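You operate a simulated robot arm through the tools that you are given. There is no shell and no other tool. Be economical: measure what you need, move in short steps, check, and stop when the job is done.

You are at the controls of a simulated robot arm. One attempt, no reset.

JOB
Take out the tested panel, dose what the chart names for its fault and mix it in with air.
Fine: unclip it and stand it in the free gap; one press; air off once the cloud has cleared.

Only the result counts: the job must be done as asked and must still hold three seconds after the hand-in. Knocking over, shifting, dropping, spilling or breaking anything else fails it.

ROBOT AND FRAMES
A 6-joint arm with a two-finger parallel gripper, fixed in place. Base frame: the origin is at the foot of the arm, x ahead of it, y to its left, z up; the work surface is at about z = 0. Lengths are in m, angles in degrees, forces in N, time in s.
With the tool pointing down near the work surface it reaches from about 0.14 to 0.58 m from the base axis. Its first joint turns from -66.0 to 66.0 degrees. Payload 2.1 kg.
Tool frame: the origin (TCP) lies between the finger pads and is the grasp point; the fingertips stand 0.03 m ahead of it; z points along the fingers, y is the line along which they close. Largest opening 0.094 m; finger width 0.028, thickness 0.01; the body of the gripper, 0.05 by 0.096 m, starts 0.055 m behind the TCP.
Orientation is told as [roll, pitch, yaw] about the base's x, y, z axes, in that order, counted from this pose: with the fingers straight down and closing along the base's y, the tool's x points along the base's -x, its y along +y and its z along -z.

CONTROLS
- The arm moves only by the tool move_arm. Its argument "increments" is a list of rows, each a list of 7 numbers: the shift along the tool's x, y, z in m, then the turn, a rotation vector about the tool's x, y, z in degrees, then the gripper command, from -1 (fully open) to 1 (shut), values between in proportion. In form: [[dx, dy, dz, wx, wy, wz, hand], ...]. A call has 1 to 8 rows; each row shifts and turns the commanded pose from where the row before left it, along the tool's axes as they then stand. Each row takes 0.2 s and may step no farther than 0.05 m and 8.6 degrees from the row before; otherwise, or with a gripper value out of range, the whole call is refused. Where a pose cannot be reached the arm comes as near as it can. A force on the tool above 90 N (or 10 N above the force at the start of the call, whichever is more), or a blocked arm, ends the call early, and 0.2 s more pass. The fingers move at their own pace (about 0.072 m/s each) and stop on an object; they squeeze with about 32 N. The grip force told is the motor's: it shows also when the fingers shut on nothing. Time passes only in rows, and 0.2 s behind the last, so rows that do not move let the fingers close. The reply holds the time, the measured pose of the TCP, the force on the tool along the base axes, the opening and the grip force, in the units named above and with some noise, with the torque about the TCP (base axes, N m) and any sound that the robot's microphone picked up.
- Cameras (640 x 400 px; columns grow to the right, rows downward): "scene" is fixed at [0.0642, -0.3773, 0.4879]; the picture's right is [0.70, -0.72, 0.00], its down [-0.40, -0.39, -0.83] and it looks along [0.60, 0.58, -0.55] (base axes); focal length 315 px, centre (320, 200). "wrist" rides on the gripper at [0.076, 0.014, -0.102] in the tool frame; the picture's right is [-0.18, 0.98, 0.00], its down [-0.75, -0.14, -0.64] and it looks along [-0.63, -0.12, 0.77] (tool axes); focal length 243 px, centre (320, 200). There is no depth. A picture from a camera that has moved, and an enlarged one, comes with that camera's place and axes in the base frame and with its lens.
- camera(camera): a new picture of that camera. No time passes.
- inspect(camera, box): a new picture of the part [left, top, right, bottom] of that camera's present view, enlarged. No time passes.
- job_done(): hands the job in; it is judged then, once.

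Go step by step. Nothing tells you positions but the pictures and the camera data: compare them with the known pose of the tool, close in by small moves and look again before you grip or let go. The budget is 120 turns and 64 pictures, counting those below and the enlarged ones. Unless the task says otherwise, let go and move clear before handing in, and close with one line.

The tools are called after "Request:" by a JSON object that holds its "fn" and its "kwargs". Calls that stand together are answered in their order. move_arm: Moves the arm, as the interface text tells. Its arguments: {"type":"object","properties":{"increments":{"type":"array","items":{"type":"array","items":{"type":"number"}}}},"required":["increments"]} The other tools are called the same way: camera (camera) takes a picture; inspect (camera, box) takes an enlarged picture of a part of a camera's view; job_done () hands the job in.

At the start:

```text
t: 0.0
tcp_pos: [0.319, 0.1145, 0.3004]
ee_rot: [0.1, 0.0, 0.2]
wrist_force: [0.1, 0.0, -0.4]
wrist_torque: [0.01, 0.0, -0.01]
grip_width: 0.094
gripper_force: 0.1
```

scene: 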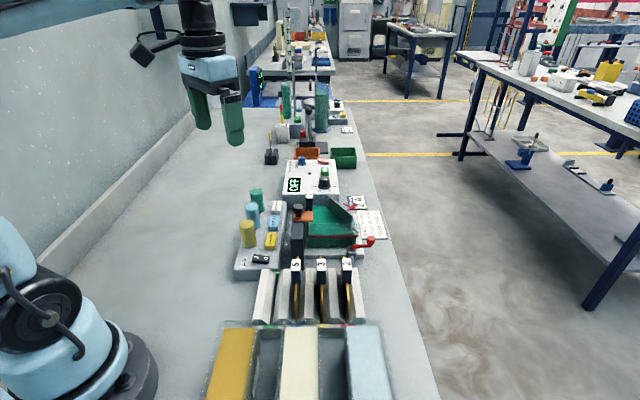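
wrist: 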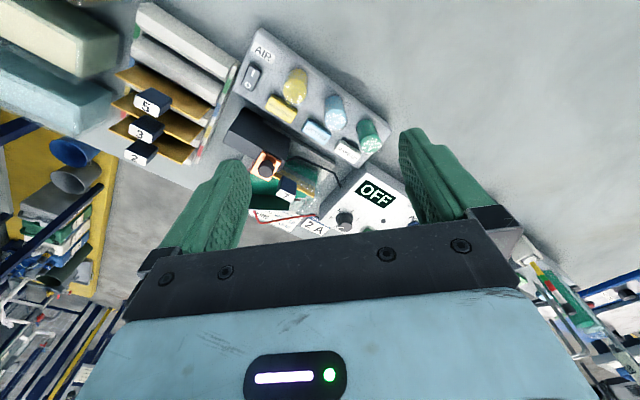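

I see a Hull-cell like setup: a rack of panels (5, 3, 2), a green cell with a clip, a box showing OFF, a dosing block with yellow/blue/green buttons and an AIR switch. I'll enlarge the details.

Request:
{"fn": "inspect", "kwargs": {"camera": "scene", "box": [220, 140, 400, 260]}}

Request:
{"fn": "inspect", "kwargs": {"camera": "scene", "box": [200, 240, 410, 400]}}

Request:
{"fn": "inspect", "kwargs": {"camera": "wrist", "box": [220, 20, 420, 240]}}

```text
3.33 times, centred on (310, 200) of scene
camera zoom: at [0.0642, -0.3773, 0.4879], right [0.7, -0.72, 0.0], down [-0.4, -0.39, -0.83], along [0.6, 0.58, -0.55], focal length 1049 px, centre (353, 200)
```

zoom: 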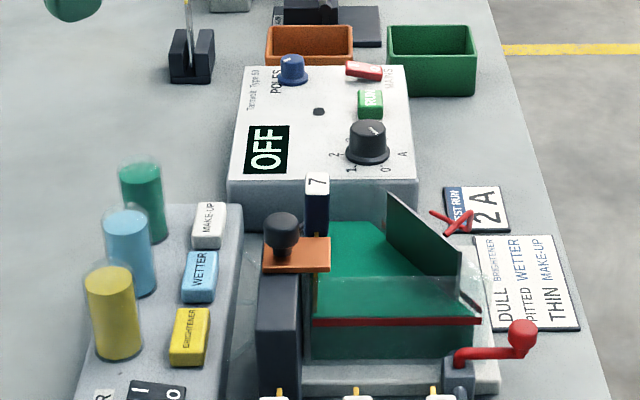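

```text
2.50 times, centred on (305, 320) of scene
camera zoom: at [0.0642, -0.3773, 0.4879], right [0.7, -0.72, 0.0], down [-0.4, -0.39, -0.83], along [0.6, 0.58, -0.55], focal length 786 px, centre (358, -100)
```

zoom: 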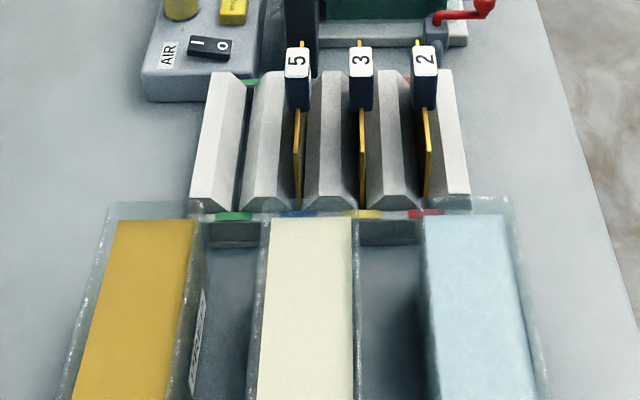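

```text
1.82 times, centred on (320, 130) of wrist
camera zoom: at [0.2432, 0.1298, 0.4026], right [0.18, 0.98, 0.0], down [0.75, -0.14, 0.64], along [0.63, -0.12, -0.77], focal length 441 px, centre (320, 327)
```

zoom: 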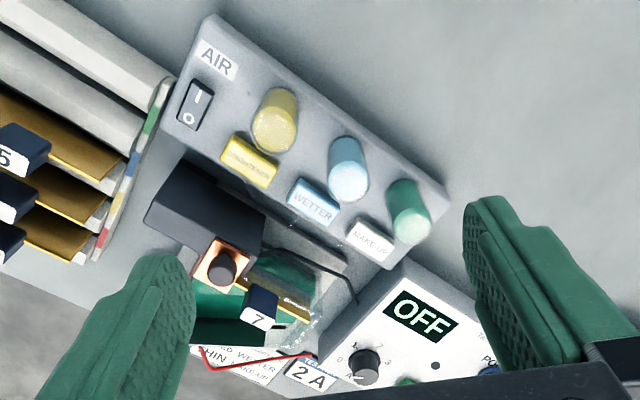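

The tested panel is no. 7, in the cell under the orange clip with the black knob. The free gap is the leftmost one (green), and the bench sits at about 45° to the base. I'll turn the tool to match and look closer at the clip.

Request:
{"fn": "move_arm", "kwargs": {"increments": [[0, 0, 0, 0, 0, -7.5, -1], [0, 0, 0, 0, 0, -7.5, -1], [0, 0, 0, 0, 0, -7.5, -1], [0, 0, 0, 0, 0, -7.5, -1], [0, 0, 0, 0, 0, -7.5, -1], [0, 0, 0, 0, 0, -7.5, -1], [0.015, -0.04, 0, 0, 0, 0, -1], [0.015, -0.04, 0, 0, 0, 0, -1]]}}

Request:
{"fn": "move_arm", "kwargs": {"increments": [[0.015, -0.04, 0, 0, 0, 0, -1], [0.01, -0.03, 0, 0, 0, 0, -1]]}}

Request:
{"fn": "camera", "kwargs": {"camera": "wrist"}}

```text
t: 1.8
tcp_pos: [0.3536, 0.0382, 0.3017]
ee_rot: [0.0, 0.0, 45.1]
wrist_force: [-1.0, 0.7, -0.8]
wrist_torque: [0.03, -0.02, 0.0]
grip_width: 0.094
gripper_force: 0.1
```

```text
t: 2.4
tcp_pos: [0.3878, -0.0307, 0.3013]
ee_rot: [0.0, -0.1, 45.2]
wrist_force: [0.2, 0.6, 0.2]
wrist_torque: [-0.02, -0.03, -0.01]
grip_width: 0.094
gripper_force: 0.0
```

```text
58 pictures are left
camera wrist: at [0.3241, -0.0743, 0.4032], right [-0.57, 0.82, 0.0], down [0.63, 0.43, 0.64], along [0.53, 0.36, -0.77], focal length 243 px, centre (320, 200)
```

wrist: 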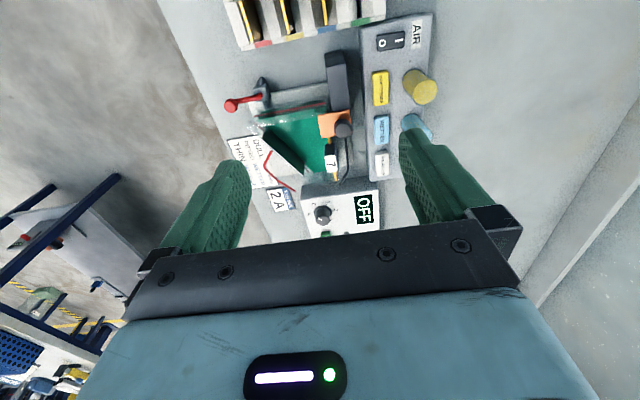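

Request:
{"fn": "inspect", "kwargs": {"camera": "wrist", "box": [220, 30, 450, 210]}}

Request:
{"fn": "inspect", "kwargs": {"camera": "scene", "box": [270, 180, 370, 250]}}

Request:
{"fn": "inspect", "kwargs": {"camera": "wrist", "box": [290, 90, 390, 190]}}

```text
2.22 times, centred on (335, 120) of wrist
camera zoom: at [0.3241, -0.0743, 0.4032], right [-0.57, 0.82, 0.0], down [0.63, 0.43, 0.64], along [0.53, 0.36, -0.77], focal length 539 px, centre (287, 378)
```

zoom: 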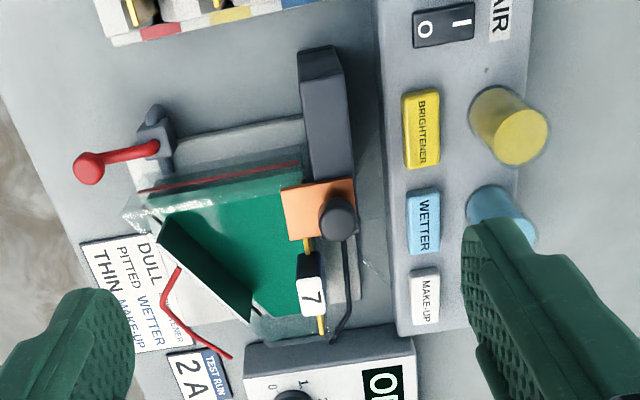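

```text
5.71 times, centred on (320, 215) of scene
camera zoom: at [0.0642, -0.3773, 0.4879], right [0.7, -0.72, 0.0], down [-0.4, -0.39, -0.83], along [0.6, 0.58, -0.55], focal length 1798 px, centre (320, 114)
```

zoom: 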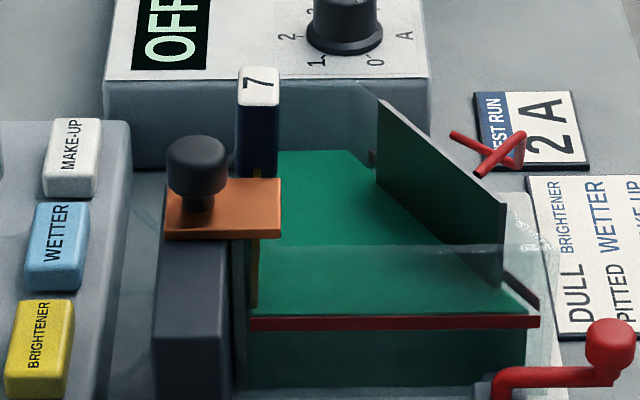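

```text
4.00 times, centred on (340, 140) of wrist
camera zoom: at [0.3241, -0.0743, 0.4032], right [-0.57, 0.82, 0.0], down [0.63, 0.43, 0.64], along [0.53, 0.36, -0.77], focal length 970 px, centre (240, 440)
```

zoom: 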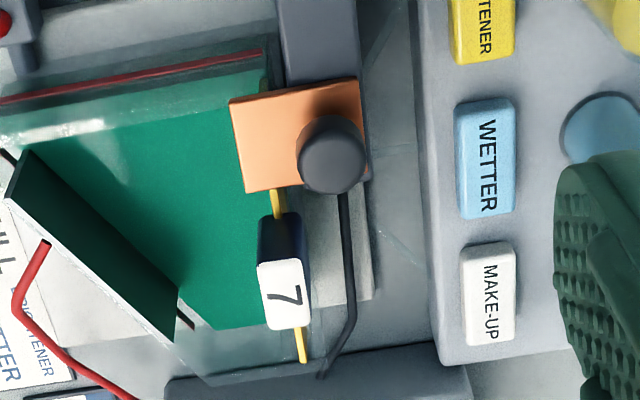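

The clip is a copper plate on a dark post, overlapping the panel's top edge, with a black knob at about (0.409, 0.016, top 0.129). The tag of panel 7 is at about (0.455, 0.032, 0.127). I'll move above the knob with a narrower grip.

Request:
{"fn": "move_arm", "kwargs": {"increments": [[-0.024, 0.009, 0.03, 0, 0, 0, -0.1], [-0.024, 0.009, 0.035, 0, 0, 0, -0.1], [0, 0, 0.036, 0, 0, 0, -0.1], [0, 0, 0, 0, 0, 0, -0.1]]}}

Request:
{"fn": "camera", "kwargs": {"camera": "scene"}}

Request:
{"fn": "camera", "kwargs": {"camera": "wrist"}}

```text
t: 3.4
tcp_pos: [0.4095, 0.019, 0.1974]
ee_rot: [0.0, -0.2, 45.2]
wrist_force: [0.1, 0.4, -0.5]
wrist_torque: [0.03, 0.02, 0.02]
grip_width: 0.0517
gripper_force: 0.1
```

```text
54 pictures are left
```

scene: 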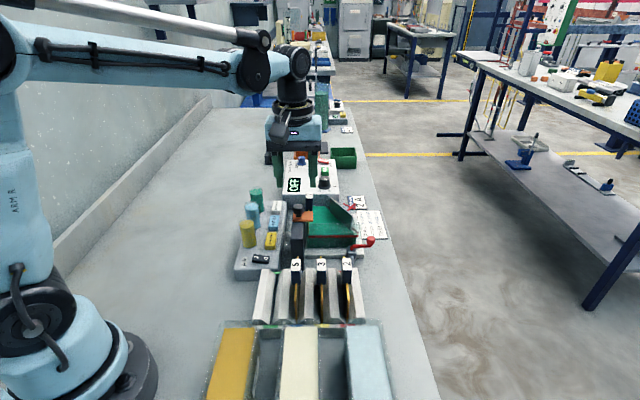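

```text
53 pictures are left
camera wrist: at [0.3461, -0.0236, 0.3009], right [-0.57, 0.82, 0.0], down [0.63, 0.43, 0.64], along [0.53, 0.36, -0.77], focal length 243 px, centre (320, 200)
```

wrist: 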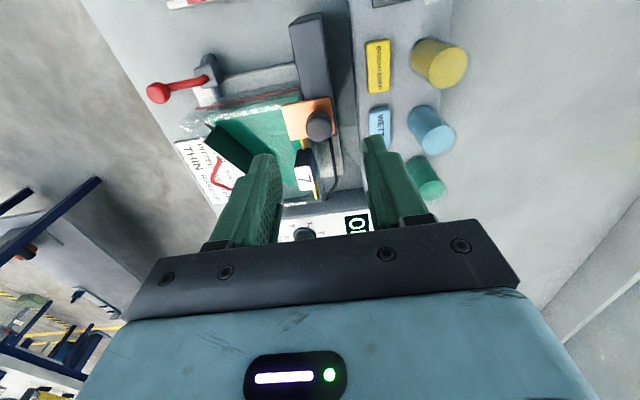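

The fingers line up with the knob to within a few millimetres. I'll lower, with the fingertips staying above the plate, and look.

Request:
{"fn": "move_arm", "kwargs": {"increments": [[0.004, 0, 0.025, 0, 0, 0, -0.1], [0, 0, 0.025, 0, 0, 0, -0.1], [0, 0, 0.004, 0, 0, 0, -0.1]]}}

Request:
{"fn": "inspect", "kwargs": {"camera": "scene", "box": [260, 150, 360, 230]}}

Request:
{"fn": "inspect", "kwargs": {"camera": "wrist", "box": [240, 60, 440, 220]}}

```text
t: 4.2
tcp_pos: [0.4057, 0.0148, 0.1444]
ee_rot: [0.0, -0.1, 45.1]
wrist_force: [-0.4, -0.2, -0.3]
wrist_torque: [-0.02, 0.03, 0.03]
grip_width: 0.0516
gripper_force: 0.1
```

```text
5.00 times, centred on (310, 190) of scene
camera zoom: at [0.0642, -0.3773, 0.4879], right [0.7, -0.72, 0.0], down [-0.4, -0.39, -0.83], along [0.6, 0.58, -0.55], focal length 1573 px, centre (370, 250)
```

zoom: 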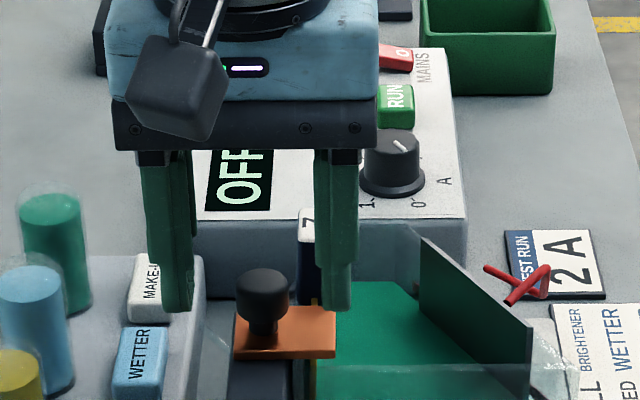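

```text
2.50 times, centred on (340, 140) of wrist
camera zoom: at [0.3416, -0.0282, 0.2477], right [-0.57, 0.82, 0.0], down [0.63, 0.43, 0.64], along [0.53, 0.36, -0.77], focal length 606 px, centre (270, 350)
```

zoom: 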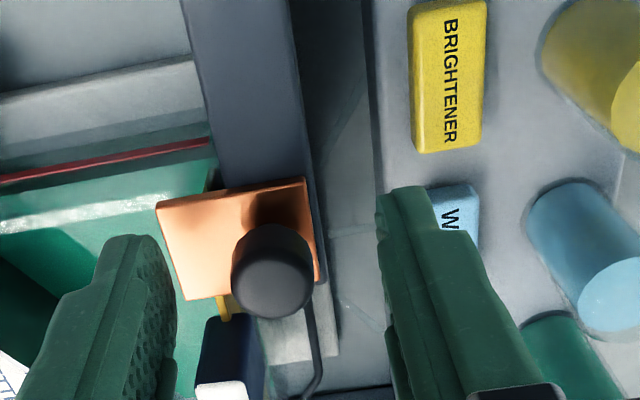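

The fingers straddle the knob, with its head at about z 0.108–0.124. I'll go 8 mm lower and close gently.

Request:
{"fn": "move_arm", "kwargs": {"increments": [[-0.004, 0, 0.008, 0, 0, 0, -0.1], [0, 0, 0, 0, 0, 0, 0.3], [0, 0, 0, 0, 0, 0, 0.6], [0, 0, 0, 0, 0, 0, 1], [0, 0, 0, 0, 0, 0, 1]]}}

Request:
{"fn": "inspect", "kwargs": {"camera": "scene", "box": [260, 150, 360, 230]}}

```text
t: 5.4
tcp_pos: [0.4081, 0.0159, 0.1368]
ee_rot: [-0.2, -0.1, 45.0]
wrist_force: [8.1, -8.8, -8.4]
wrist_torque: [-0.1, -0.3, -0.05]
grip_width: 0.02
gripper_force: 44.6
```

```text
5.00 times, centred on (310, 190) of scene
camera zoom: at [0.0642, -0.3774, 0.4879], right [0.7, -0.72, 0.0], down [-0.4, -0.39, -0.83], along [0.6, 0.58, -0.55], focal length 1573 px, centre (370, 250)
```

zoom: 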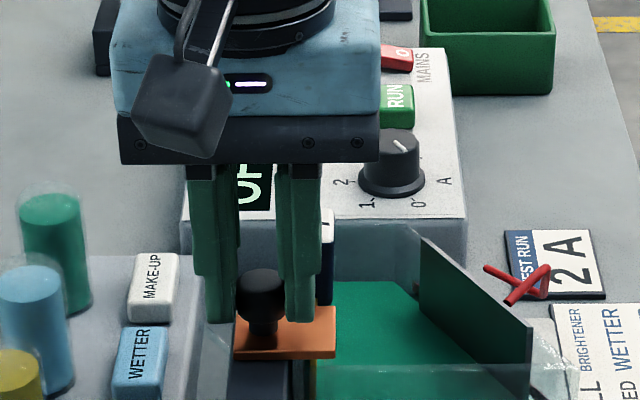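

The knob is held. I'll test gently with a 4 mm lift and read the force.

Request:
{"fn": "move_arm", "kwargs": {"increments": [[0, -0.001, -0.004, 0, 0, 0, 1]]}}

```text
t: 5.8
tcp_pos: [0.4089, 0.0162, 0.1401]
ee_rot: [0.0, 0.1, 45.0]
wrist_force: [8.8, -8.2, -31.7]
wrist_torque: [-0.33, -0.02, -0.05]
grip_width: 0.0204
gripper_force: 44.9
```

Request:
{"fn": "inspect", "kwargs": {"camera": "scene", "box": [270, 170, 350, 230]}}

Request:
{"fn": "inspect", "kwargs": {"camera": "wrist", "box": [240, 60, 400, 180]}}

```text
6.67 times, centred on (310, 200) of scene
camera zoom: at [0.0643, -0.3773, 0.4879], right [0.7, -0.72, 0.0], down [-0.4, -0.39, -0.83], along [0.6, 0.58, -0.55], focal length 2097 px, centre (387, 200)
```

zoom: 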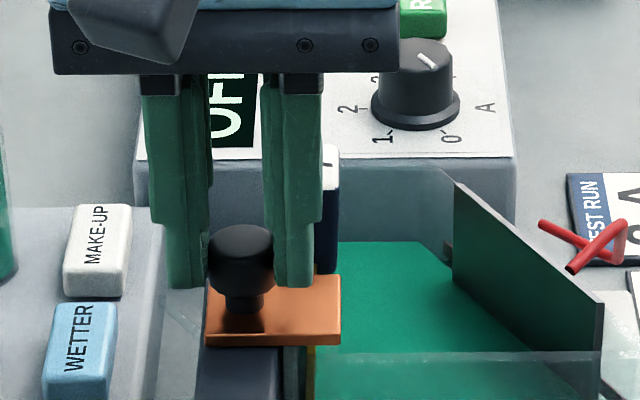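

```text
3.33 times, centred on (320, 120) of wrist
camera zoom: at [0.3448, -0.0265, 0.2432], right [-0.57, 0.82, 0.0], down [0.63, 0.43, 0.64], along [0.53, 0.36, -0.77], focal length 809 px, centre (320, 467)
```

zoom: 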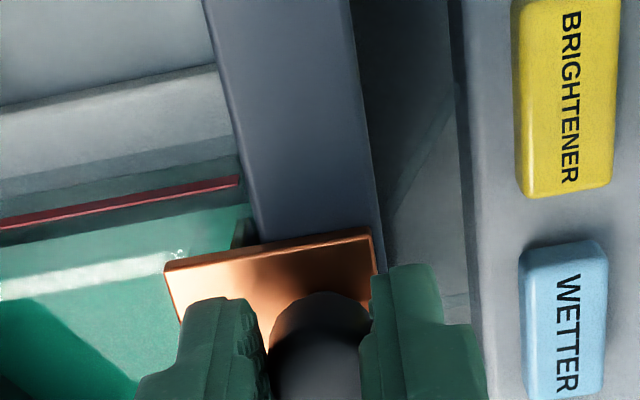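

Lifting does nothing, as the plate stays put and the fingers slip. I'll go back down and try a small pull towards the post side, away from the panel.

Request:
{"fn": "move_arm", "kwargs": {"increments": [[0, 0, 0.004, 0, 0, 0, 1], [0, 0.004, 0, 0, 0, 0, 1]]}}

```text
t: 6.4
tcp_pos: [0.4076, 0.0185, 0.139]
ee_rot: [-0.7, -0.1, 44.9]
wrist_force: [23.8, -24.6, 31.1]
wrist_torque: [-0.42, -0.78, -0.15]
grip_width: 0.0203
gripper_force: 45.0
```

Request:
{"fn": "move_arm", "kwargs": {"increments": [[0, -0.006, -0.003, 0, 0, 0, 1]]}}

Request:
{"fn": "move_arm", "kwargs": {"increments": [[0.005, 0, 0, 0, 0, 0, 1]]}}

```text
t: 6.8
tcp_pos: [0.409, 0.0176, 0.1391]
ee_rot: [0.2, -0.1, 45.2]
wrist_force: [3.2, -5.0, -32.2]
wrist_torque: [-0.24, 0.03, -0.05]
grip_width: 0.0202
gripper_force: 45.1
```

```text
t: 7.2
tcp_pos: [0.4042, 0.0129, 0.1405]
ee_rot: [0.3, 0.1, 45.2]
wrist_force: [-2.6, 3.7, -32.0]
wrist_torque: [-0.07, 0.17, 0.01]
grip_width: 0.0201
gripper_force: 44.9
```

Request:
{"fn": "inspect", "kwargs": {"camera": "scene", "box": [270, 170, 350, 230]}}

```text
6.67 times, centred on (310, 200) of scene
camera zoom: at [0.0643, -0.3773, 0.4879], right [0.7, -0.72, 0.0], down [-0.4, -0.39, -0.83], along [0.6, 0.58, -0.55], focal length 2097 px, centre (387, 200)
```

zoom: 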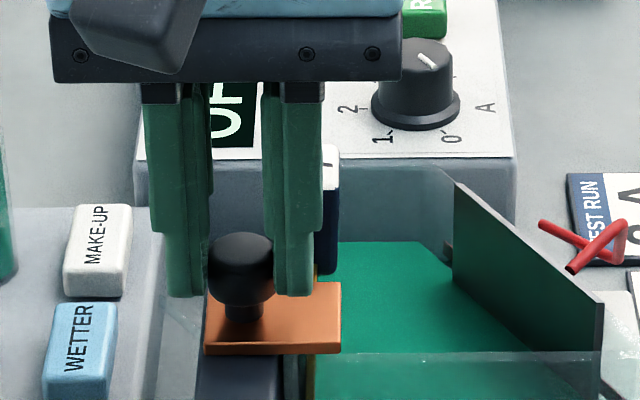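

The clip slides freely along −e1, towards the scene camera. I'll relieve the vertical pull and keep sliding in steps.

Request:
{"fn": "move_arm", "kwargs": {"increments": [[0, 0, 0.003, 0, 0, 0, 1], [0.008, 0, 0, 0, 0, 0, 1], [0.008, 0, 0, 0, 0, 0, 1]]}}

Request:
{"fn": "inspect", "kwargs": {"camera": "scene", "box": [270, 170, 350, 230]}}

```text
t: 8.0
tcp_pos: [0.3934, 0.0025, 0.138]
ee_rot: [0.3, -0.1, 45.2]
wrist_force: [-17.0, 17.9, 32.9]
wrist_torque: [0.52, 0.29, 0.14]
grip_width: 0.0203
gripper_force: 45.0
```

```text
6.67 times, centred on (310, 200) of scene
camera zoom: at [0.064, -0.3773, 0.4879], right [0.7, -0.72, 0.0], down [-0.4, -0.39, -0.83], along [0.6, 0.58, -0.55], focal length 2097 px, centre (387, 200)
```

zoom: 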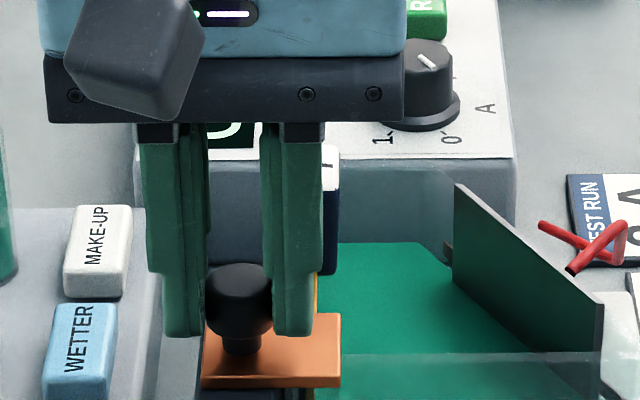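

Request:
{"fn": "move_arm", "kwargs": {"increments": [[0.006, 0.002, -0.0015, 0, 0, 0, 1], [0.008, 0, 0, 0, 0, 0, 1], [0.006, 0, 0, 0, 0, 0, 1]]}}

Request:
{"fn": "inspect", "kwargs": {"camera": "scene", "box": [270, 170, 350, 230]}}

```text
t: 8.8
tcp_pos: [0.381, -0.0107, 0.1384]
ee_rot: [-0.1, -0.7, 45.3]
wrist_force: [20.8, 23.6, -4.7]
wrist_torque: [0.64, -0.56, 0.03]
grip_width: 0.0205
gripper_force: 45.4
```

```text
6.67 times, centred on (310, 200) of scene
camera zoom: at [0.0643, -0.3773, 0.4879], right [0.7, -0.72, 0.0], down [-0.4, -0.39, -0.83], along [0.6, 0.58, -0.55], focal length 2097 px, centre (387, 200)
```

zoom: 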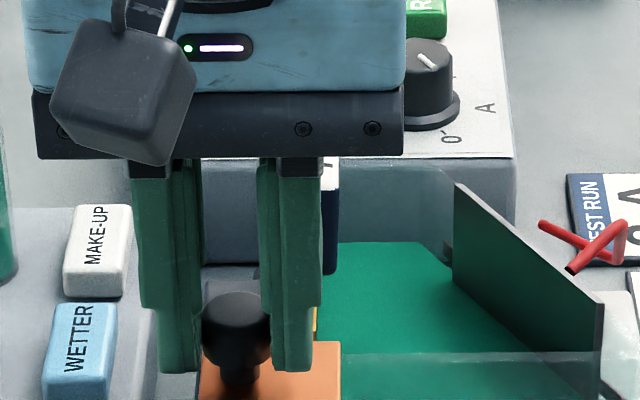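

The clip has reached its stop after about 38 mm of travel. I'll release it, rise and check.

Request:
{"fn": "move_arm", "kwargs": {"increments": [[-0.002, 0, 0, 0, 0, 0, 0.3], [0, 0, 0, 0, 0, 0, 0.0], [0, 0, -0.03, 0, 0, 0, -0.1], [-0.02, 0, -0.03, 0, 0, 0, -0.1]]}}

Request:
{"fn": "inspect", "kwargs": {"camera": "scene", "box": [260, 170, 360, 250]}}

Request:
{"fn": "inspect", "kwargs": {"camera": "wrist", "box": [220, 50, 420, 200]}}

```text
t: 9.8
tcp_pos: [0.3942, 0.0039, 0.1974]
ee_rot: [0.0, 0.0, 45.1]
wrist_force: [-0.6, 0.6, -0.9]
wrist_torque: [0.01, 0.0, 0.01]
grip_width: 0.0516
gripper_force: 0.1
```

```text
5.00 times, centred on (310, 210) of scene
camera zoom: at [0.0641, -0.3774, 0.4879], right [0.7, -0.72, 0.0], down [-0.4, -0.39, -0.83], along [0.6, 0.58, -0.55], focal length 1573 px, centre (370, 150)
```

zoom: 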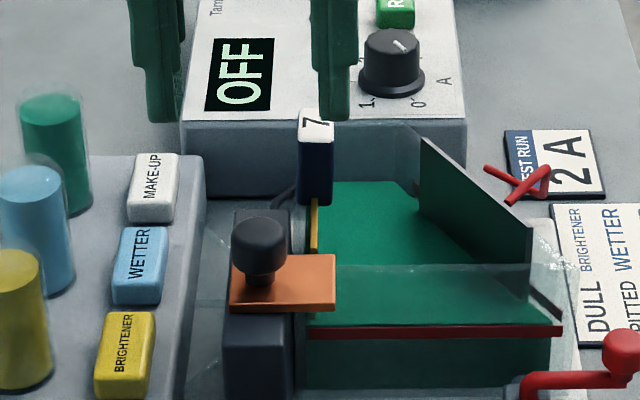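

```text
2.67 times, centred on (320, 125) of wrist
camera zoom: at [0.3305, -0.0392, 0.3003], right [-0.57, 0.82, 0.0], down [0.63, 0.43, 0.64], along [0.53, 0.36, -0.77], focal length 647 px, centre (320, 400)
```

zoom: 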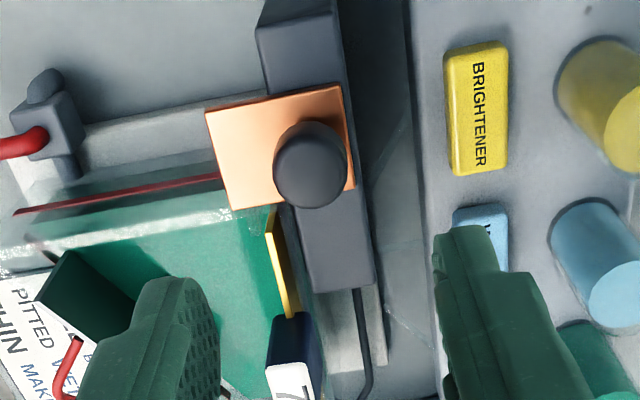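

Request:
{"fn": "inspect", "kwargs": {"camera": "wrist", "box": [285, 110, 345, 160]}}

```text
8.00 times, centred on (315, 135) of wrist
camera zoom: at [0.3305, -0.0392, 0.3003], right [-0.57, 0.82, 0.0], down [0.63, 0.43, 0.64], along [0.53, 0.36, -0.77], focal length 1941 px, centre (360, 720)
```

zoom: 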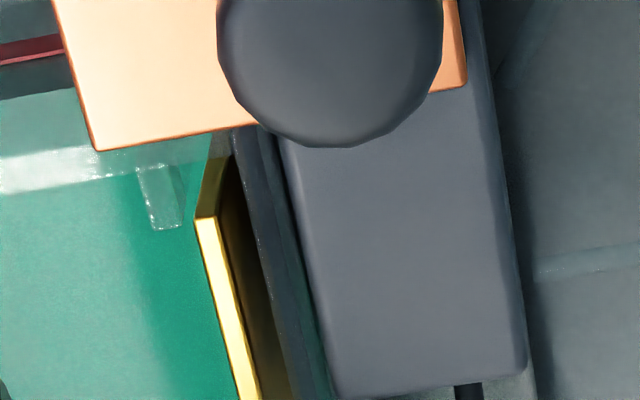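

The panel's near top corner is now clear of the plate, so it's unclipped. I'll move above the tag.

Request:
{"fn": "move_arm", "kwargs": {"increments": [[-0.03, -0.011, 0, 0, 0, 0, 0.2], [-0.033, -0.012, 0.015, 0, 0, 0, 0.2], [0, 0, 0.015, 0, 0, 0, 0.2]]}}

Request:
{"fn": "inspect", "kwargs": {"camera": "scene", "box": [260, 150, 360, 230]}}

Request:
{"fn": "inspect", "kwargs": {"camera": "wrist", "box": [220, 50, 420, 200]}}

```text
t: 10.6
tcp_pos: [0.4559, 0.0309, 0.1681]
ee_rot: [-0.1, -0.1, 45.2]
wrist_force: [0.4, 0.1, 0.4]
wrist_torque: [-0.01, 0.0, 0.03]
grip_width: 0.0377
gripper_force: 0.0
```

```text
5.00 times, centred on (310, 190) of scene
camera zoom: at [0.0642, -0.3773, 0.4879], right [0.7, -0.72, 0.0], down [-0.4, -0.39, -0.83], along [0.6, 0.58, -0.55], focal length 1573 px, centre (370, 250)
```

zoom: 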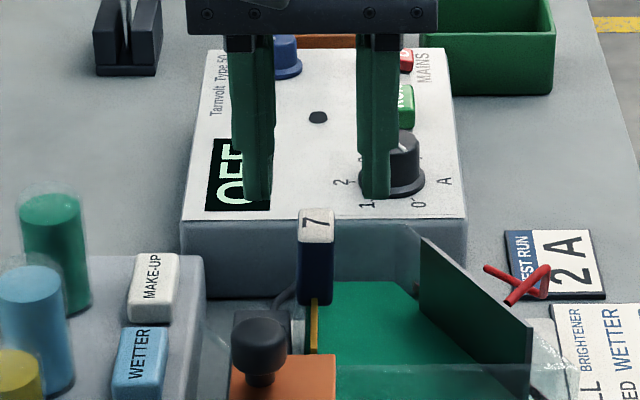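

```text
2.67 times, centred on (320, 125) of wrist
camera zoom: at [0.392, -0.0114, 0.2705], right [-0.57, 0.82, 0.0], down [0.63, 0.43, 0.64], along [0.53, 0.36, -0.77], focal length 647 px, centre (320, 400)
```

zoom: 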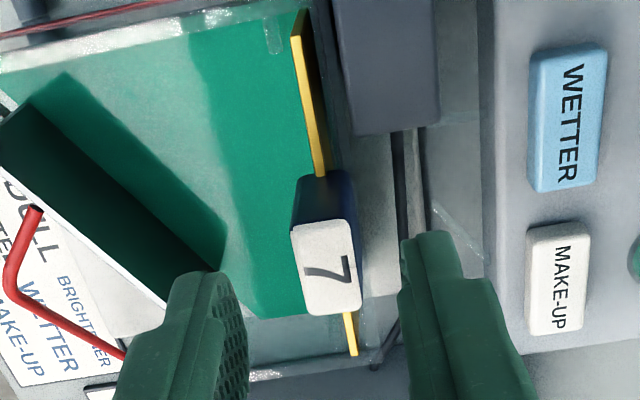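

The tag is within 2 mm of the finger centre. I'll descend and grip it.

Request:
{"fn": "move_arm", "kwargs": {"increments": [[-0.0015, 0.0018, 0.02, 0, 0, 0, 0.2], [0, 0, 0.019, 0, 0, 0, 0.2], [0, 0, 0, 0, 0, 0, 0.5], [0, 0, 0, 0, 0, 0, 0.8], [0, 0, 0, 0, 0, 0, 1]]}}

```text
t: 11.8
tcp_pos: [0.4545, 0.035, 0.1278]
ee_rot: [0.0, -0.1, 45.2]
wrist_force: [0.6, 0.5, -0.3]
wrist_torque: [0.0, 0.0, -0.02]
grip_width: 0.0152
gripper_force: 31.5
```

Held, 15 mm wide with no side load. I'll lift slowly.

Request:
{"fn": "move_arm", "kwargs": {"increments": [[0, 0, -0.01, 0, 0, 0, 1], [0, 0, -0.015, 0, 0, 0, 1]]}}

Request:
{"fn": "inspect", "kwargs": {"camera": "scene", "box": [260, 150, 360, 230]}}

```text
t: 12.4
tcp_pos: [0.4552, 0.0351, 0.1561]
ee_rot: [0.0, 0.0, 45.1]
wrist_force: [-0.3, 0.7, -0.7]
wrist_torque: [-0.03, -0.02, 0.05]
grip_width: 0.0153
gripper_force: 32.3
```

```text
5.00 times, centred on (310, 190) of scene
camera zoom: at [0.0642, -0.3773, 0.4879], right [0.7, -0.72, 0.0], down [-0.4, -0.39, -0.83], along [0.6, 0.58, -0.55], focal length 1573 px, centre (370, 250)
```

zoom: 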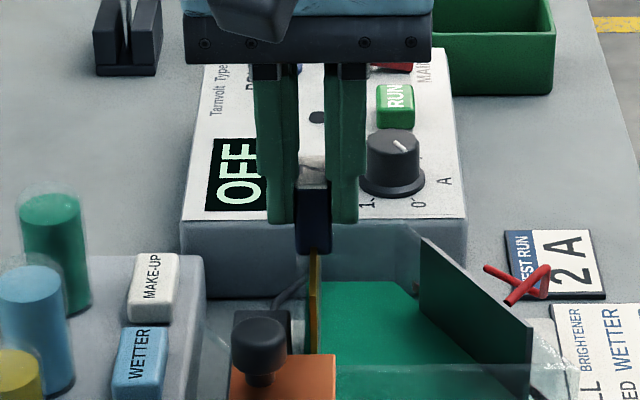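

Request:
{"fn": "move_arm", "kwargs": {"increments": [[0, 0, -0.03, 0, 0, 0, 1], [0, 0, -0.03, 0, 0, 0, 1], [0, 0, -0.03, 0, 0, 0, 1], [0, 0, -0.03, 0, 0, 0, 1], [0, 0, 0, 0, 0, 8, 1], [0, 0, 0, 0, 0, 8, 1], [0, 0, 0, 0, 0, 8, 1], [0, 0, 0, 0, 0, 8, 1]]}}

Request:
{"fn": "move_arm", "kwargs": {"increments": [[0, 0, 0, 0, 0, 8, 1], [0, 0, 0, 0, 0, 8, 1], [0, 0, 0, 0, 0, 8, 1], [0, 0, 0, 0, 0, 8, 1]]}}

Request:
{"fn": "inspect", "kwargs": {"camera": "scene", "box": [260, 80, 380, 180]}}

```text
t: 14.2
tcp_pos: [0.4544, 0.034, 0.2752]
ee_rot: [0.0, 0.0, 12.9]
wrist_force: [0.3, 0.1, -1.4]
wrist_torque: [0.0, 0.01, 0.03]
grip_width: 0.0153
gripper_force: 31.6
```

```text
t: 15.2
tcp_pos: [0.4551, 0.0339, 0.276]
ee_rot: [0.1, 0.0, -19.1]
wrist_force: [0.9, -1.0, -1.5]
wrist_torque: [-0.01, 0.0, -0.02]
grip_width: 0.0151
gripper_force: 31.9
```

```text
4.00 times, centred on (320, 130) of scene
camera zoom: at [0.0642, -0.3773, 0.4879], right [0.7, -0.72, 0.0], down [-0.4, -0.39, -0.83], along [0.6, 0.58, -0.55], focal length 1258 px, centre (320, 480)
```

zoom: 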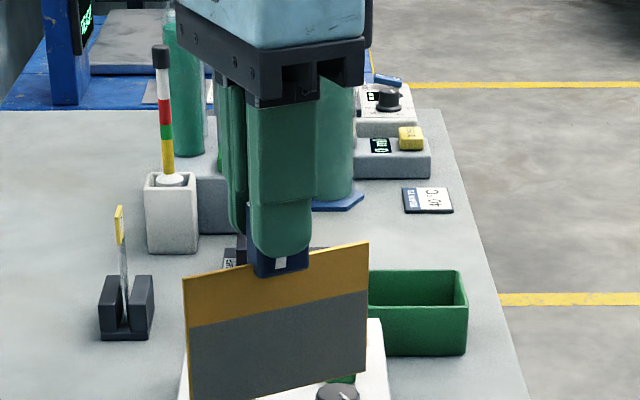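

Request:
{"fn": "inspect", "kwargs": {"camera": "scene", "box": [282, 138, 338, 183]}}

Request:
{"fn": "camera", "kwargs": {"camera": "wrist"}}

```text
8.89 times, centred on (310, 160) of scene
camera zoom: at [0.0642, -0.3773, 0.4879], right [0.7, -0.72, 0.0], down [-0.4, -0.39, -0.83], along [0.6, 0.58, -0.55], focal length 2796 px, centre (409, 551)
```

zoom: 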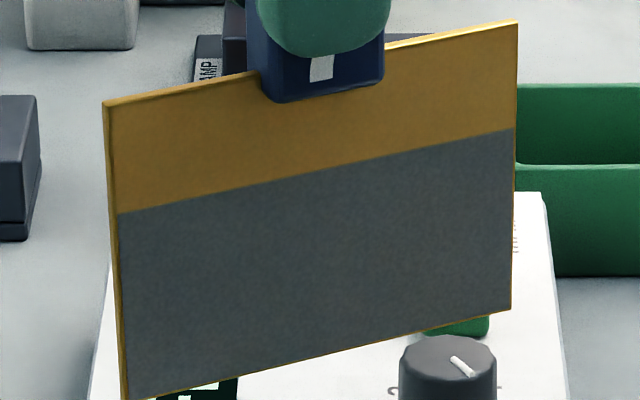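

```text
36 pictures are left
camera wrist: at [0.3883, 0.0728, 0.3774], right [0.5, 0.87, 0.0], down [0.67, -0.38, 0.64], along [0.56, -0.32, -0.77], focal length 243 px, centre (320, 200)
```

wrist: 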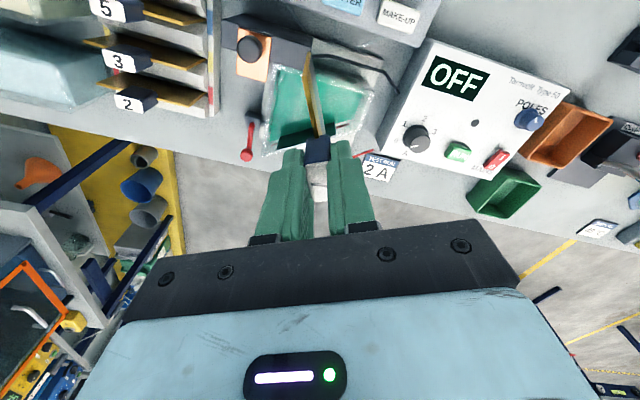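

The face looks uniformly matt grey with no pits and no brass showing through, so DULL. I'll carry it above the free gap, nearer the scene camera, and check the face again there.

Request:
{"fn": "move_arm", "kwargs": {"increments": [[0.0284, -0.0293, 0, 0, 0, 0, 1], [0.0284, -0.0293, 0, 0, 0, 0, 1], [0.0284, -0.0293, 0, 0, 0, 0, 1], [0.0284, -0.0293, 0, 0, 0, 0, 1], [0.0284, -0.0293, 0, 0, 0, 0, 1]]}}

Request:
{"fn": "inspect", "kwargs": {"camera": "scene", "box": [200, 160, 340, 300]}}

```text
t: 16.4
tcp_pos: [0.2739, -0.0599, 0.2766]
ee_rot: [0.0, 0.0, -18.9]
wrist_force: [0.3, 0.5, -1.0]
wrist_torque: [0.02, 0.02, 0.01]
grip_width: 0.0153
gripper_force: 31.8
```

```text
2.86 times, centred on (270, 230) of scene
camera zoom: at [0.0642, -0.3773, 0.4879], right [0.7, -0.72, 0.0], down [-0.4, -0.39, -0.83], along [0.6, 0.58, -0.55], focal length 899 px, centre (463, 114)
```

zoom: 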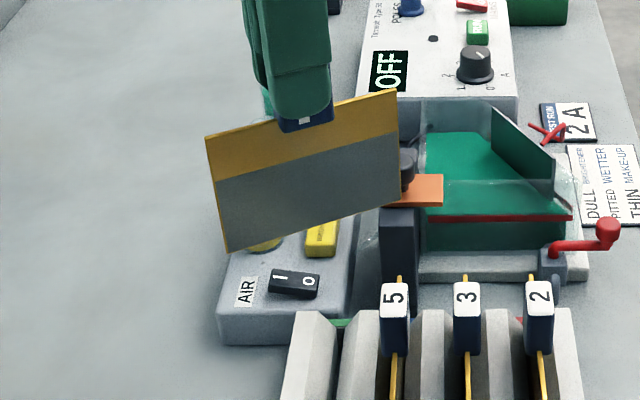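

Request:
{"fn": "inspect", "kwargs": {"camera": "scene", "box": [268, 185, 344, 255]}}

```text
5.71 times, centred on (306, 220) of scene
camera zoom: at [0.0642, -0.3773, 0.4879], right [0.7, -0.72, 0.0], down [-0.4, -0.39, -0.83], along [0.6, 0.58, -0.55], focal length 1798 px, centre (400, 86)
```

zoom: 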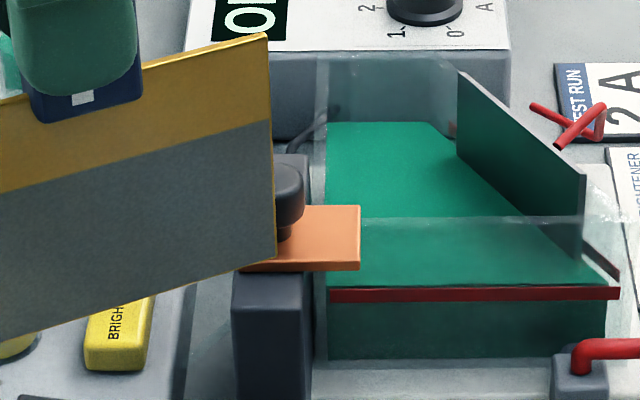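

It is uniform and matt, so dull, and the chart names BRIGHTENER. I'll turn back to 45° over the gap.

Request:
{"fn": "move_arm", "kwargs": {"increments": [[0, 0, 0, 0, 0, -8, 1], [0, 0, 0, 0, 0, -8, 1], [0, 0, 0, 0, 0, -8, 1], [0, 0, 0, 0, 0, -8, 1], [0, 0, 0, 0, 0, -8, 1], [0, 0, 0, 0, 0, -8, 1], [0, 0, 0, 0, 0, -8, 1], [0, 0, 0, 0, 0, -8, 1]]}}

Request:
{"fn": "camera", "kwargs": {"camera": "wrist"}}

Request:
{"fn": "inspect", "kwargs": {"camera": "scene", "box": [220, 170, 400, 340]}}

```text
t: 18.2
tcp_pos: [0.273, -0.0601, 0.2744]
ee_rot: [0.0, -0.1, 45.2]
wrist_force: [0.5, 0.9, -0.2]
wrist_torque: [0.03, -0.01, 0.0]
grip_width: 0.0153
gripper_force: 32.2
```

```text
33 pictures are left
camera wrist: at [0.2103, -0.1029, 0.3776], right [-0.57, 0.82, 0.0], down [0.63, 0.43, 0.64], along [0.53, 0.37, -0.77], focal length 243 px, centre (320, 200)
```

wrist: 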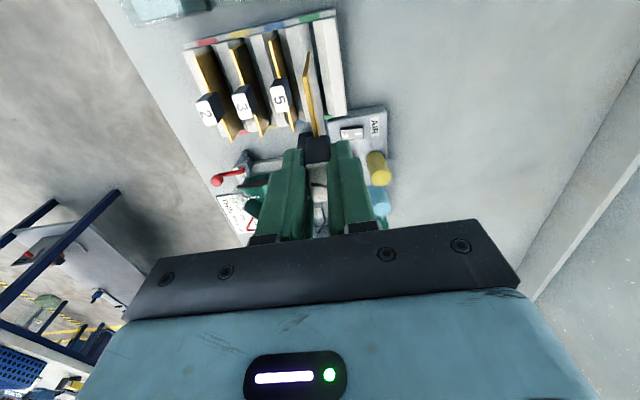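

```text
2.35 times, centred on (310, 255) of scene
camera zoom: at [0.0642, -0.3774, 0.4879], right [0.7, -0.72, 0.0], down [-0.4, -0.39, -0.83], along [0.6, 0.58, -0.55], focal length 740 px, centre (344, 71)
```

zoom: 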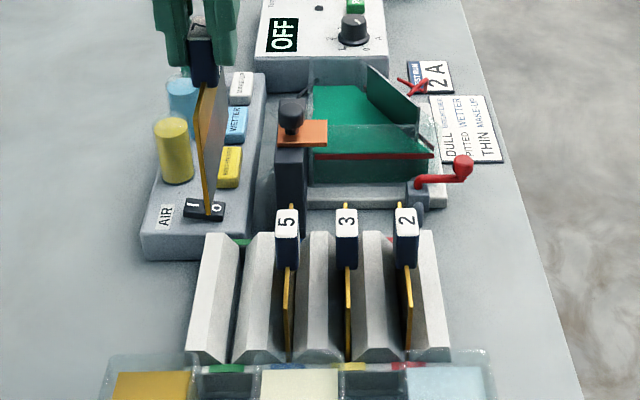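

The held panel is nearly over the green gap by my estimate (0.275, −0.061). I'll lower part of the way, with the bottom staying above the ridges, and compare with the neighbours.

Request:
{"fn": "move_arm", "kwargs": {"increments": [[0, 0, 0.03, 0, 0, 0, 1], [0, 0, 0.03, 0, 0, 0, 1], [0, 0, 0.02, 0, 0, 0, 1]]}}

Request:
{"fn": "inspect", "kwargs": {"camera": "wrist", "box": [160, 0, 400, 170]}}

Request:
{"fn": "inspect", "kwargs": {"camera": "scene", "box": [230, 210, 380, 330]}}

```text
t: 19.0
tcp_pos: [0.2738, -0.0585, 0.1937]
ee_rot: [0.0, -0.1, 45.1]
wrist_force: [0.0, -0.1, -0.9]
wrist_torque: [0.0, -0.01, 0.0]
grip_width: 0.0152
gripper_force: 32.1
```

```text
2.35 times, centred on (280, 85) of wrist
camera zoom: at [0.2104, -0.1024, 0.2971], right [-0.57, 0.82, 0.0], down [0.63, 0.43, 0.64], along [0.53, 0.36, -0.77], focal length 571 px, centre (414, 471)
```

zoom: 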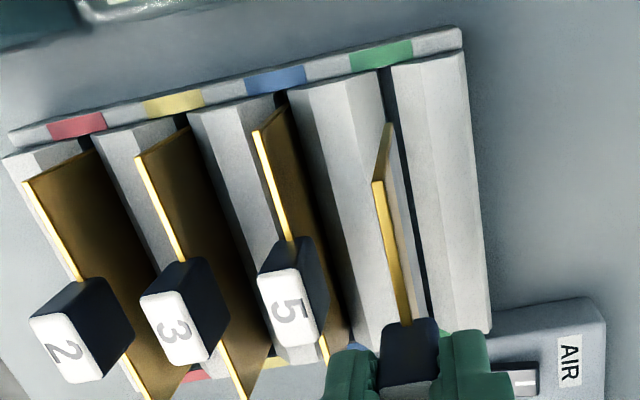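

```text
3.33 times, centred on (305, 270) of scene
camera zoom: at [0.0642, -0.3773, 0.4879], right [0.7, -0.72, 0.0], down [-0.4, -0.39, -0.83], along [0.6, 0.58, -0.55], focal length 1049 px, centre (370, -33)
```

zoom: 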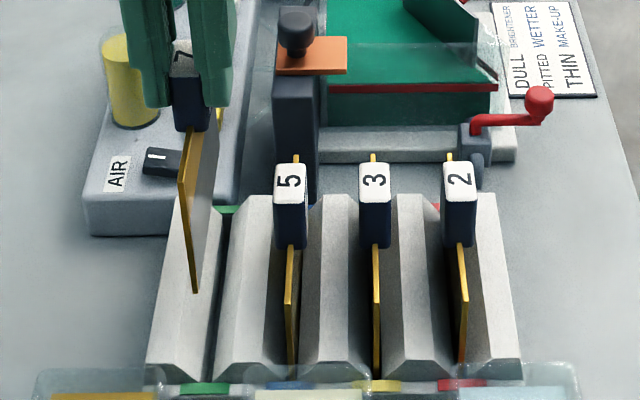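

By these two views I'm within about 2 mm. I'll shift slightly, lower to just above the ridges and check again.

Request:
{"fn": "move_arm", "kwargs": {"increments": [[0.0015, -0.0018, 0.015, 0, 0, 0, 1], [0, 0, 0.01, 0, 0, 0, 1]]}}

Request:
{"fn": "inspect", "kwargs": {"camera": "wrist", "box": [220, 0, 400, 130]}}

Request:
{"fn": "inspect", "kwargs": {"camera": "scene", "box": [240, 210, 340, 330]}}

```text
t: 19.6
tcp_pos: [0.2741, -0.0629, 0.1697]
ee_rot: [0.0, -0.1, 45.1]
wrist_force: [-0.7, -0.1, -0.6]
wrist_torque: [0.03, 0.02, 0.03]
grip_width: 0.0151
gripper_force: 32.0
```

```text
3.08 times, centred on (310, 65) of wrist
camera zoom: at [0.2102, -0.1055, 0.2723], right [-0.57, 0.82, 0.0], down [0.63, 0.43, 0.64], along [0.53, 0.36, -0.77], focal length 746 px, centre (351, 615)
```

zoom: 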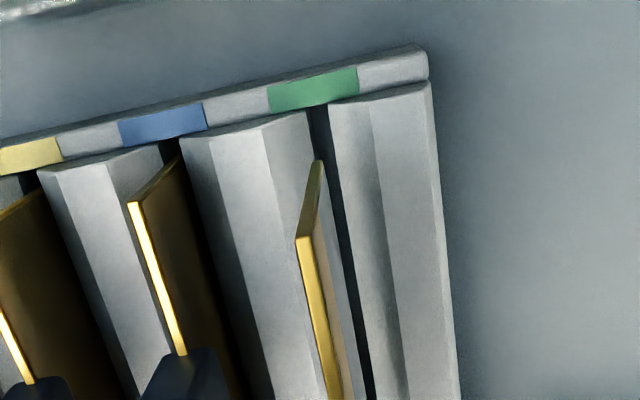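

```text
3.33 times, centred on (290, 270) of scene
camera zoom: at [0.0642, -0.3774, 0.4879], right [0.7, -0.72, 0.0], down [-0.4, -0.39, -0.83], along [0.6, 0.58, -0.55], focal length 1049 px, centre (420, -33)
```

zoom: 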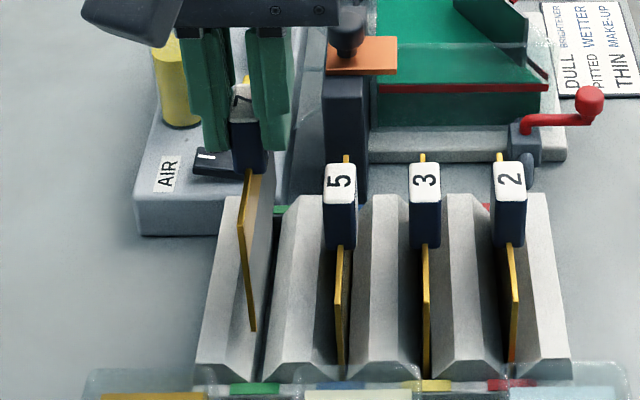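

Combining the views, I should shift about 1.7 mm to the left. Then I'll lower in small steps watching the force.

Request:
{"fn": "move_arm", "kwargs": {"increments": [[0.0005, 0.0017, 0.006, 0, 0, 0, 1], [0, 0, 0.01, 0, 0, 0, 1]]}}

Request:
{"fn": "inspect", "kwargs": {"camera": "scene", "box": [240, 210, 340, 330]}}

```text
t: 20.2
tcp_pos: [0.2706, -0.0612, 0.1534]
ee_rot: [0.0, -0.2, 45.1]
wrist_force: [-0.4, -0.2, -0.5]
wrist_torque: [-0.01, -0.01, 0.0]
grip_width: 0.0152
gripper_force: 32.4
```

```text
3.33 times, centred on (290, 270) of scene
camera zoom: at [0.0642, -0.3774, 0.4879], right [0.7, -0.72, 0.0], down [-0.4, -0.39, -0.83], along [0.6, 0.58, -0.55], focal length 1049 px, centre (420, -33)
```

zoom: 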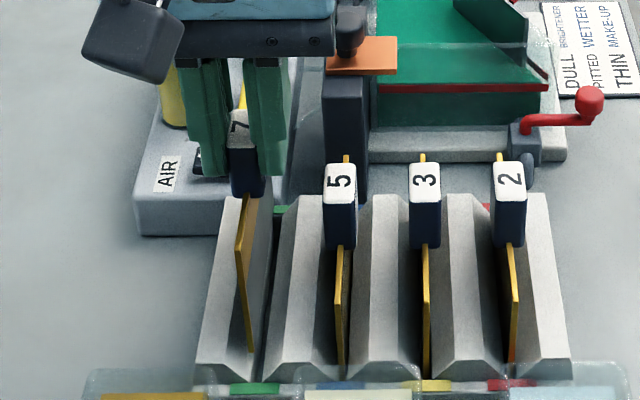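

The geometry agrees and the seat is at about TCP z 0.125. I'll shift slightly and keep lowering.

Request:
{"fn": "move_arm", "kwargs": {"increments": [[0.001, -0.0008, 0.006, 0, 0, 0, 1], [0, 0, 0.006, 0, 0, 0, 1], [0, 0, 0.006, 0, 0, 0, 1]]}}

Request:
{"fn": "inspect", "kwargs": {"camera": "scene", "box": [240, 210, 340, 330]}}

Request:
{"fn": "inspect", "kwargs": {"camera": "wrist", "box": [220, 0, 400, 130]}}

```text
t: 21.0
tcp_pos: [0.2716, -0.0623, 0.1359]
ee_rot: [-0.1, -0.1, 45.2]
wrist_force: [0.2, -0.7, -1.2]
wrist_torque: [0.02, -0.03, 0.0]
grip_width: 0.0153
gripper_force: 32.2
```

```text
3.33 times, centred on (290, 270) of scene
camera zoom: at [0.0642, -0.3774, 0.4879], right [0.7, -0.72, 0.0], down [-0.4, -0.39, -0.83], along [0.6, 0.58, -0.55], focal length 1049 px, centre (420, -33)
```

zoom: 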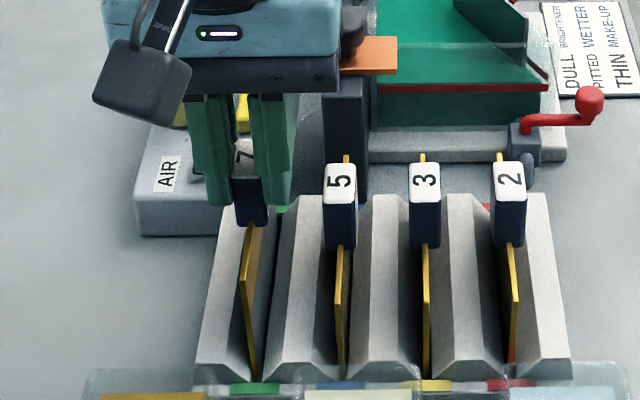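

```text
3.08 times, centred on (310, 65) of wrist
camera zoom: at [0.2078, -0.1052, 0.2378], right [-0.57, 0.82, 0.0], down [0.63, 0.43, 0.64], along [0.53, 0.36, -0.77], focal length 746 px, centre (351, 615)
```

zoom: 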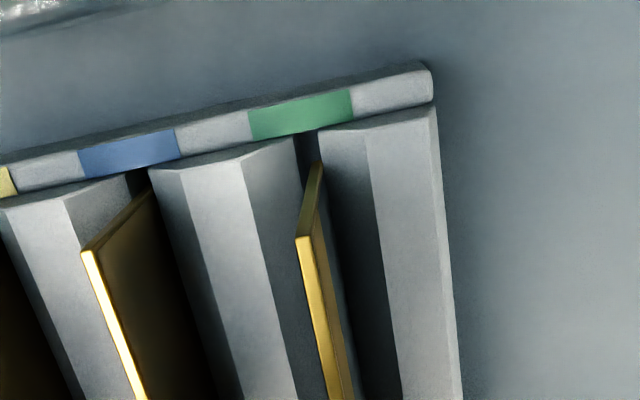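

The panel is between the ridges and centred, with its bottom level with the others'. Now I'll do the last millimetres.

Request:
{"fn": "move_arm", "kwargs": {"increments": [[0, 0, 0.004, 0, 0, 0, 1], [0, 0, 0.003, 0, 0, 0, 1]]}}

```text
t: 21.6
tcp_pos: [0.2711, -0.0626, 0.1274]
ee_rot: [-0.1, -0.1, 45.1]
wrist_force: [-0.6, 0.4, -0.8]
wrist_torque: [0.0, 0.0, -0.02]
grip_width: 0.0152
gripper_force: 32.4
```

Request:
{"fn": "move_arm", "kwargs": {"increments": [[0, 0, 0.003, 0, 0, 0, 1], [0, 0, 0.003, 0, 0, 0, 1]]}}

```text
t: 22.2
tcp_pos: [0.2717, -0.0623, 0.1224]
ee_rot: [0.0, -0.1, 45.1]
wrist_force: [0.4, 0.7, -1.7]
wrist_torque: [0.05, 0.01, 0.04]
grip_width: 0.0154
gripper_force: 32.0
```

Request:
{"fn": "move_arm", "kwargs": {"increments": [[0, 0, 0.003, 0, 0, 0, 1], [0, 0, 0.003, 0, 0, 0, 1]]}}

Request:
{"fn": "inspect", "kwargs": {"camera": "scene", "box": [240, 210, 340, 330]}}

```text
t: 22.8
tcp_pos: [0.2715, -0.0629, 0.1174]
ee_rot: [0.0, -0.1, 45.0]
wrist_force: [-2.4, -0.2, 44.0]
wrist_torque: [0.19, 0.03, 0.02]
grip_width: 0.0152
gripper_force: 31.6
```

```text
3.33 times, centred on (290, 270) of scene
camera zoom: at [0.0641, -0.3773, 0.4879], right [0.7, -0.72, 0.0], down [-0.4, -0.39, -0.83], along [0.6, 0.58, -0.55], focal length 1049 px, centre (420, -33)
```

zoom: 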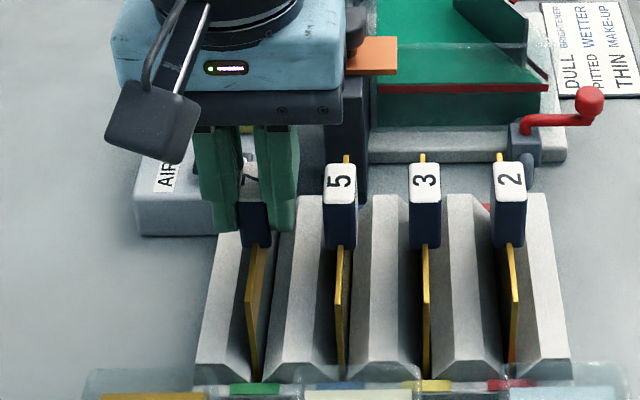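

It's seated, with contact felt and the tag level with its neighbours. I'll unload, open a little and rise straight up.

Request:
{"fn": "move_arm", "kwargs": {"increments": [[0, 0, -0.0015, 0, 0, 0, 1], [0, 0, 0, 0, 0, 0, 0.45], [0, 0, 0, 0, 0, 0, 0.4], [0, 0, -0.02, 0, 0, 0, 0.4], [0, 0, -0.03, 0, 0, 0, 0.4], [0, 0, -0.04, 0, 0, 0, 0.4]]}}

Request:
{"fn": "inspect", "kwargs": {"camera": "scene", "box": [230, 170, 370, 330]}}

Request:
{"fn": "inspect", "kwargs": {"camera": "wrist", "box": [160, 0, 420, 170]}}

```text
t: 24.2
tcp_pos: [0.2721, -0.062, 0.2075]
ee_rot: [0.0, -0.2, 45.2]
wrist_force: [0.7, 0.2, 0.6]
wrist_torque: [0.0, 0.0, 0.03]
grip_width: 0.028
gripper_force: 0.1
```

```text
2.50 times, centred on (300, 250) of scene
camera zoom: at [0.0642, -0.3773, 0.4879], right [0.7, -0.72, 0.0], down [-0.4, -0.39, -0.83], along [0.6, 0.58, -0.55], focal length 786 px, centre (370, 75)
```

zoom: 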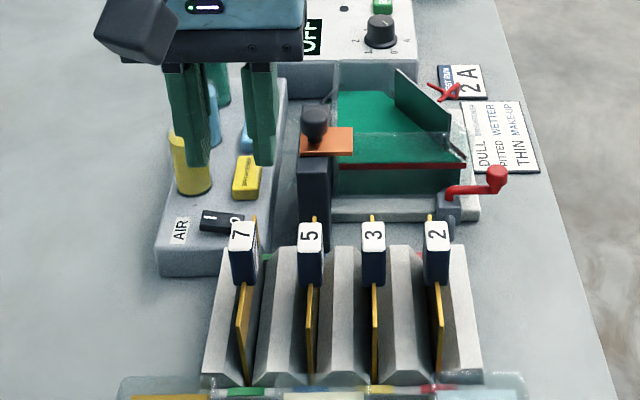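

```text
2.35 times, centred on (290, 85) of wrist
camera zoom: at [0.2082, -0.1049, 0.3109], right [-0.57, 0.82, 0.0], down [0.63, 0.43, 0.64], along [0.53, 0.36, -0.77], focal length 571 px, centre (391, 471)
```

zoom: 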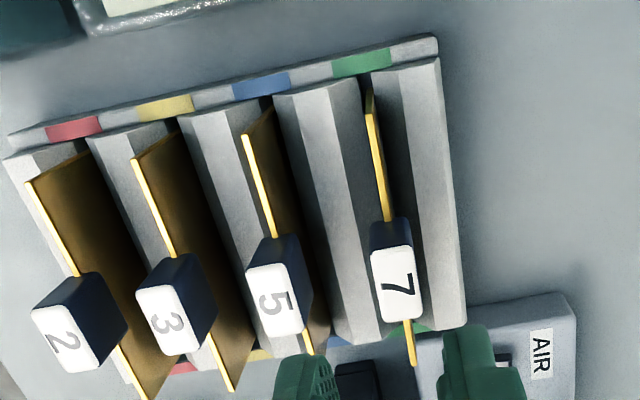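

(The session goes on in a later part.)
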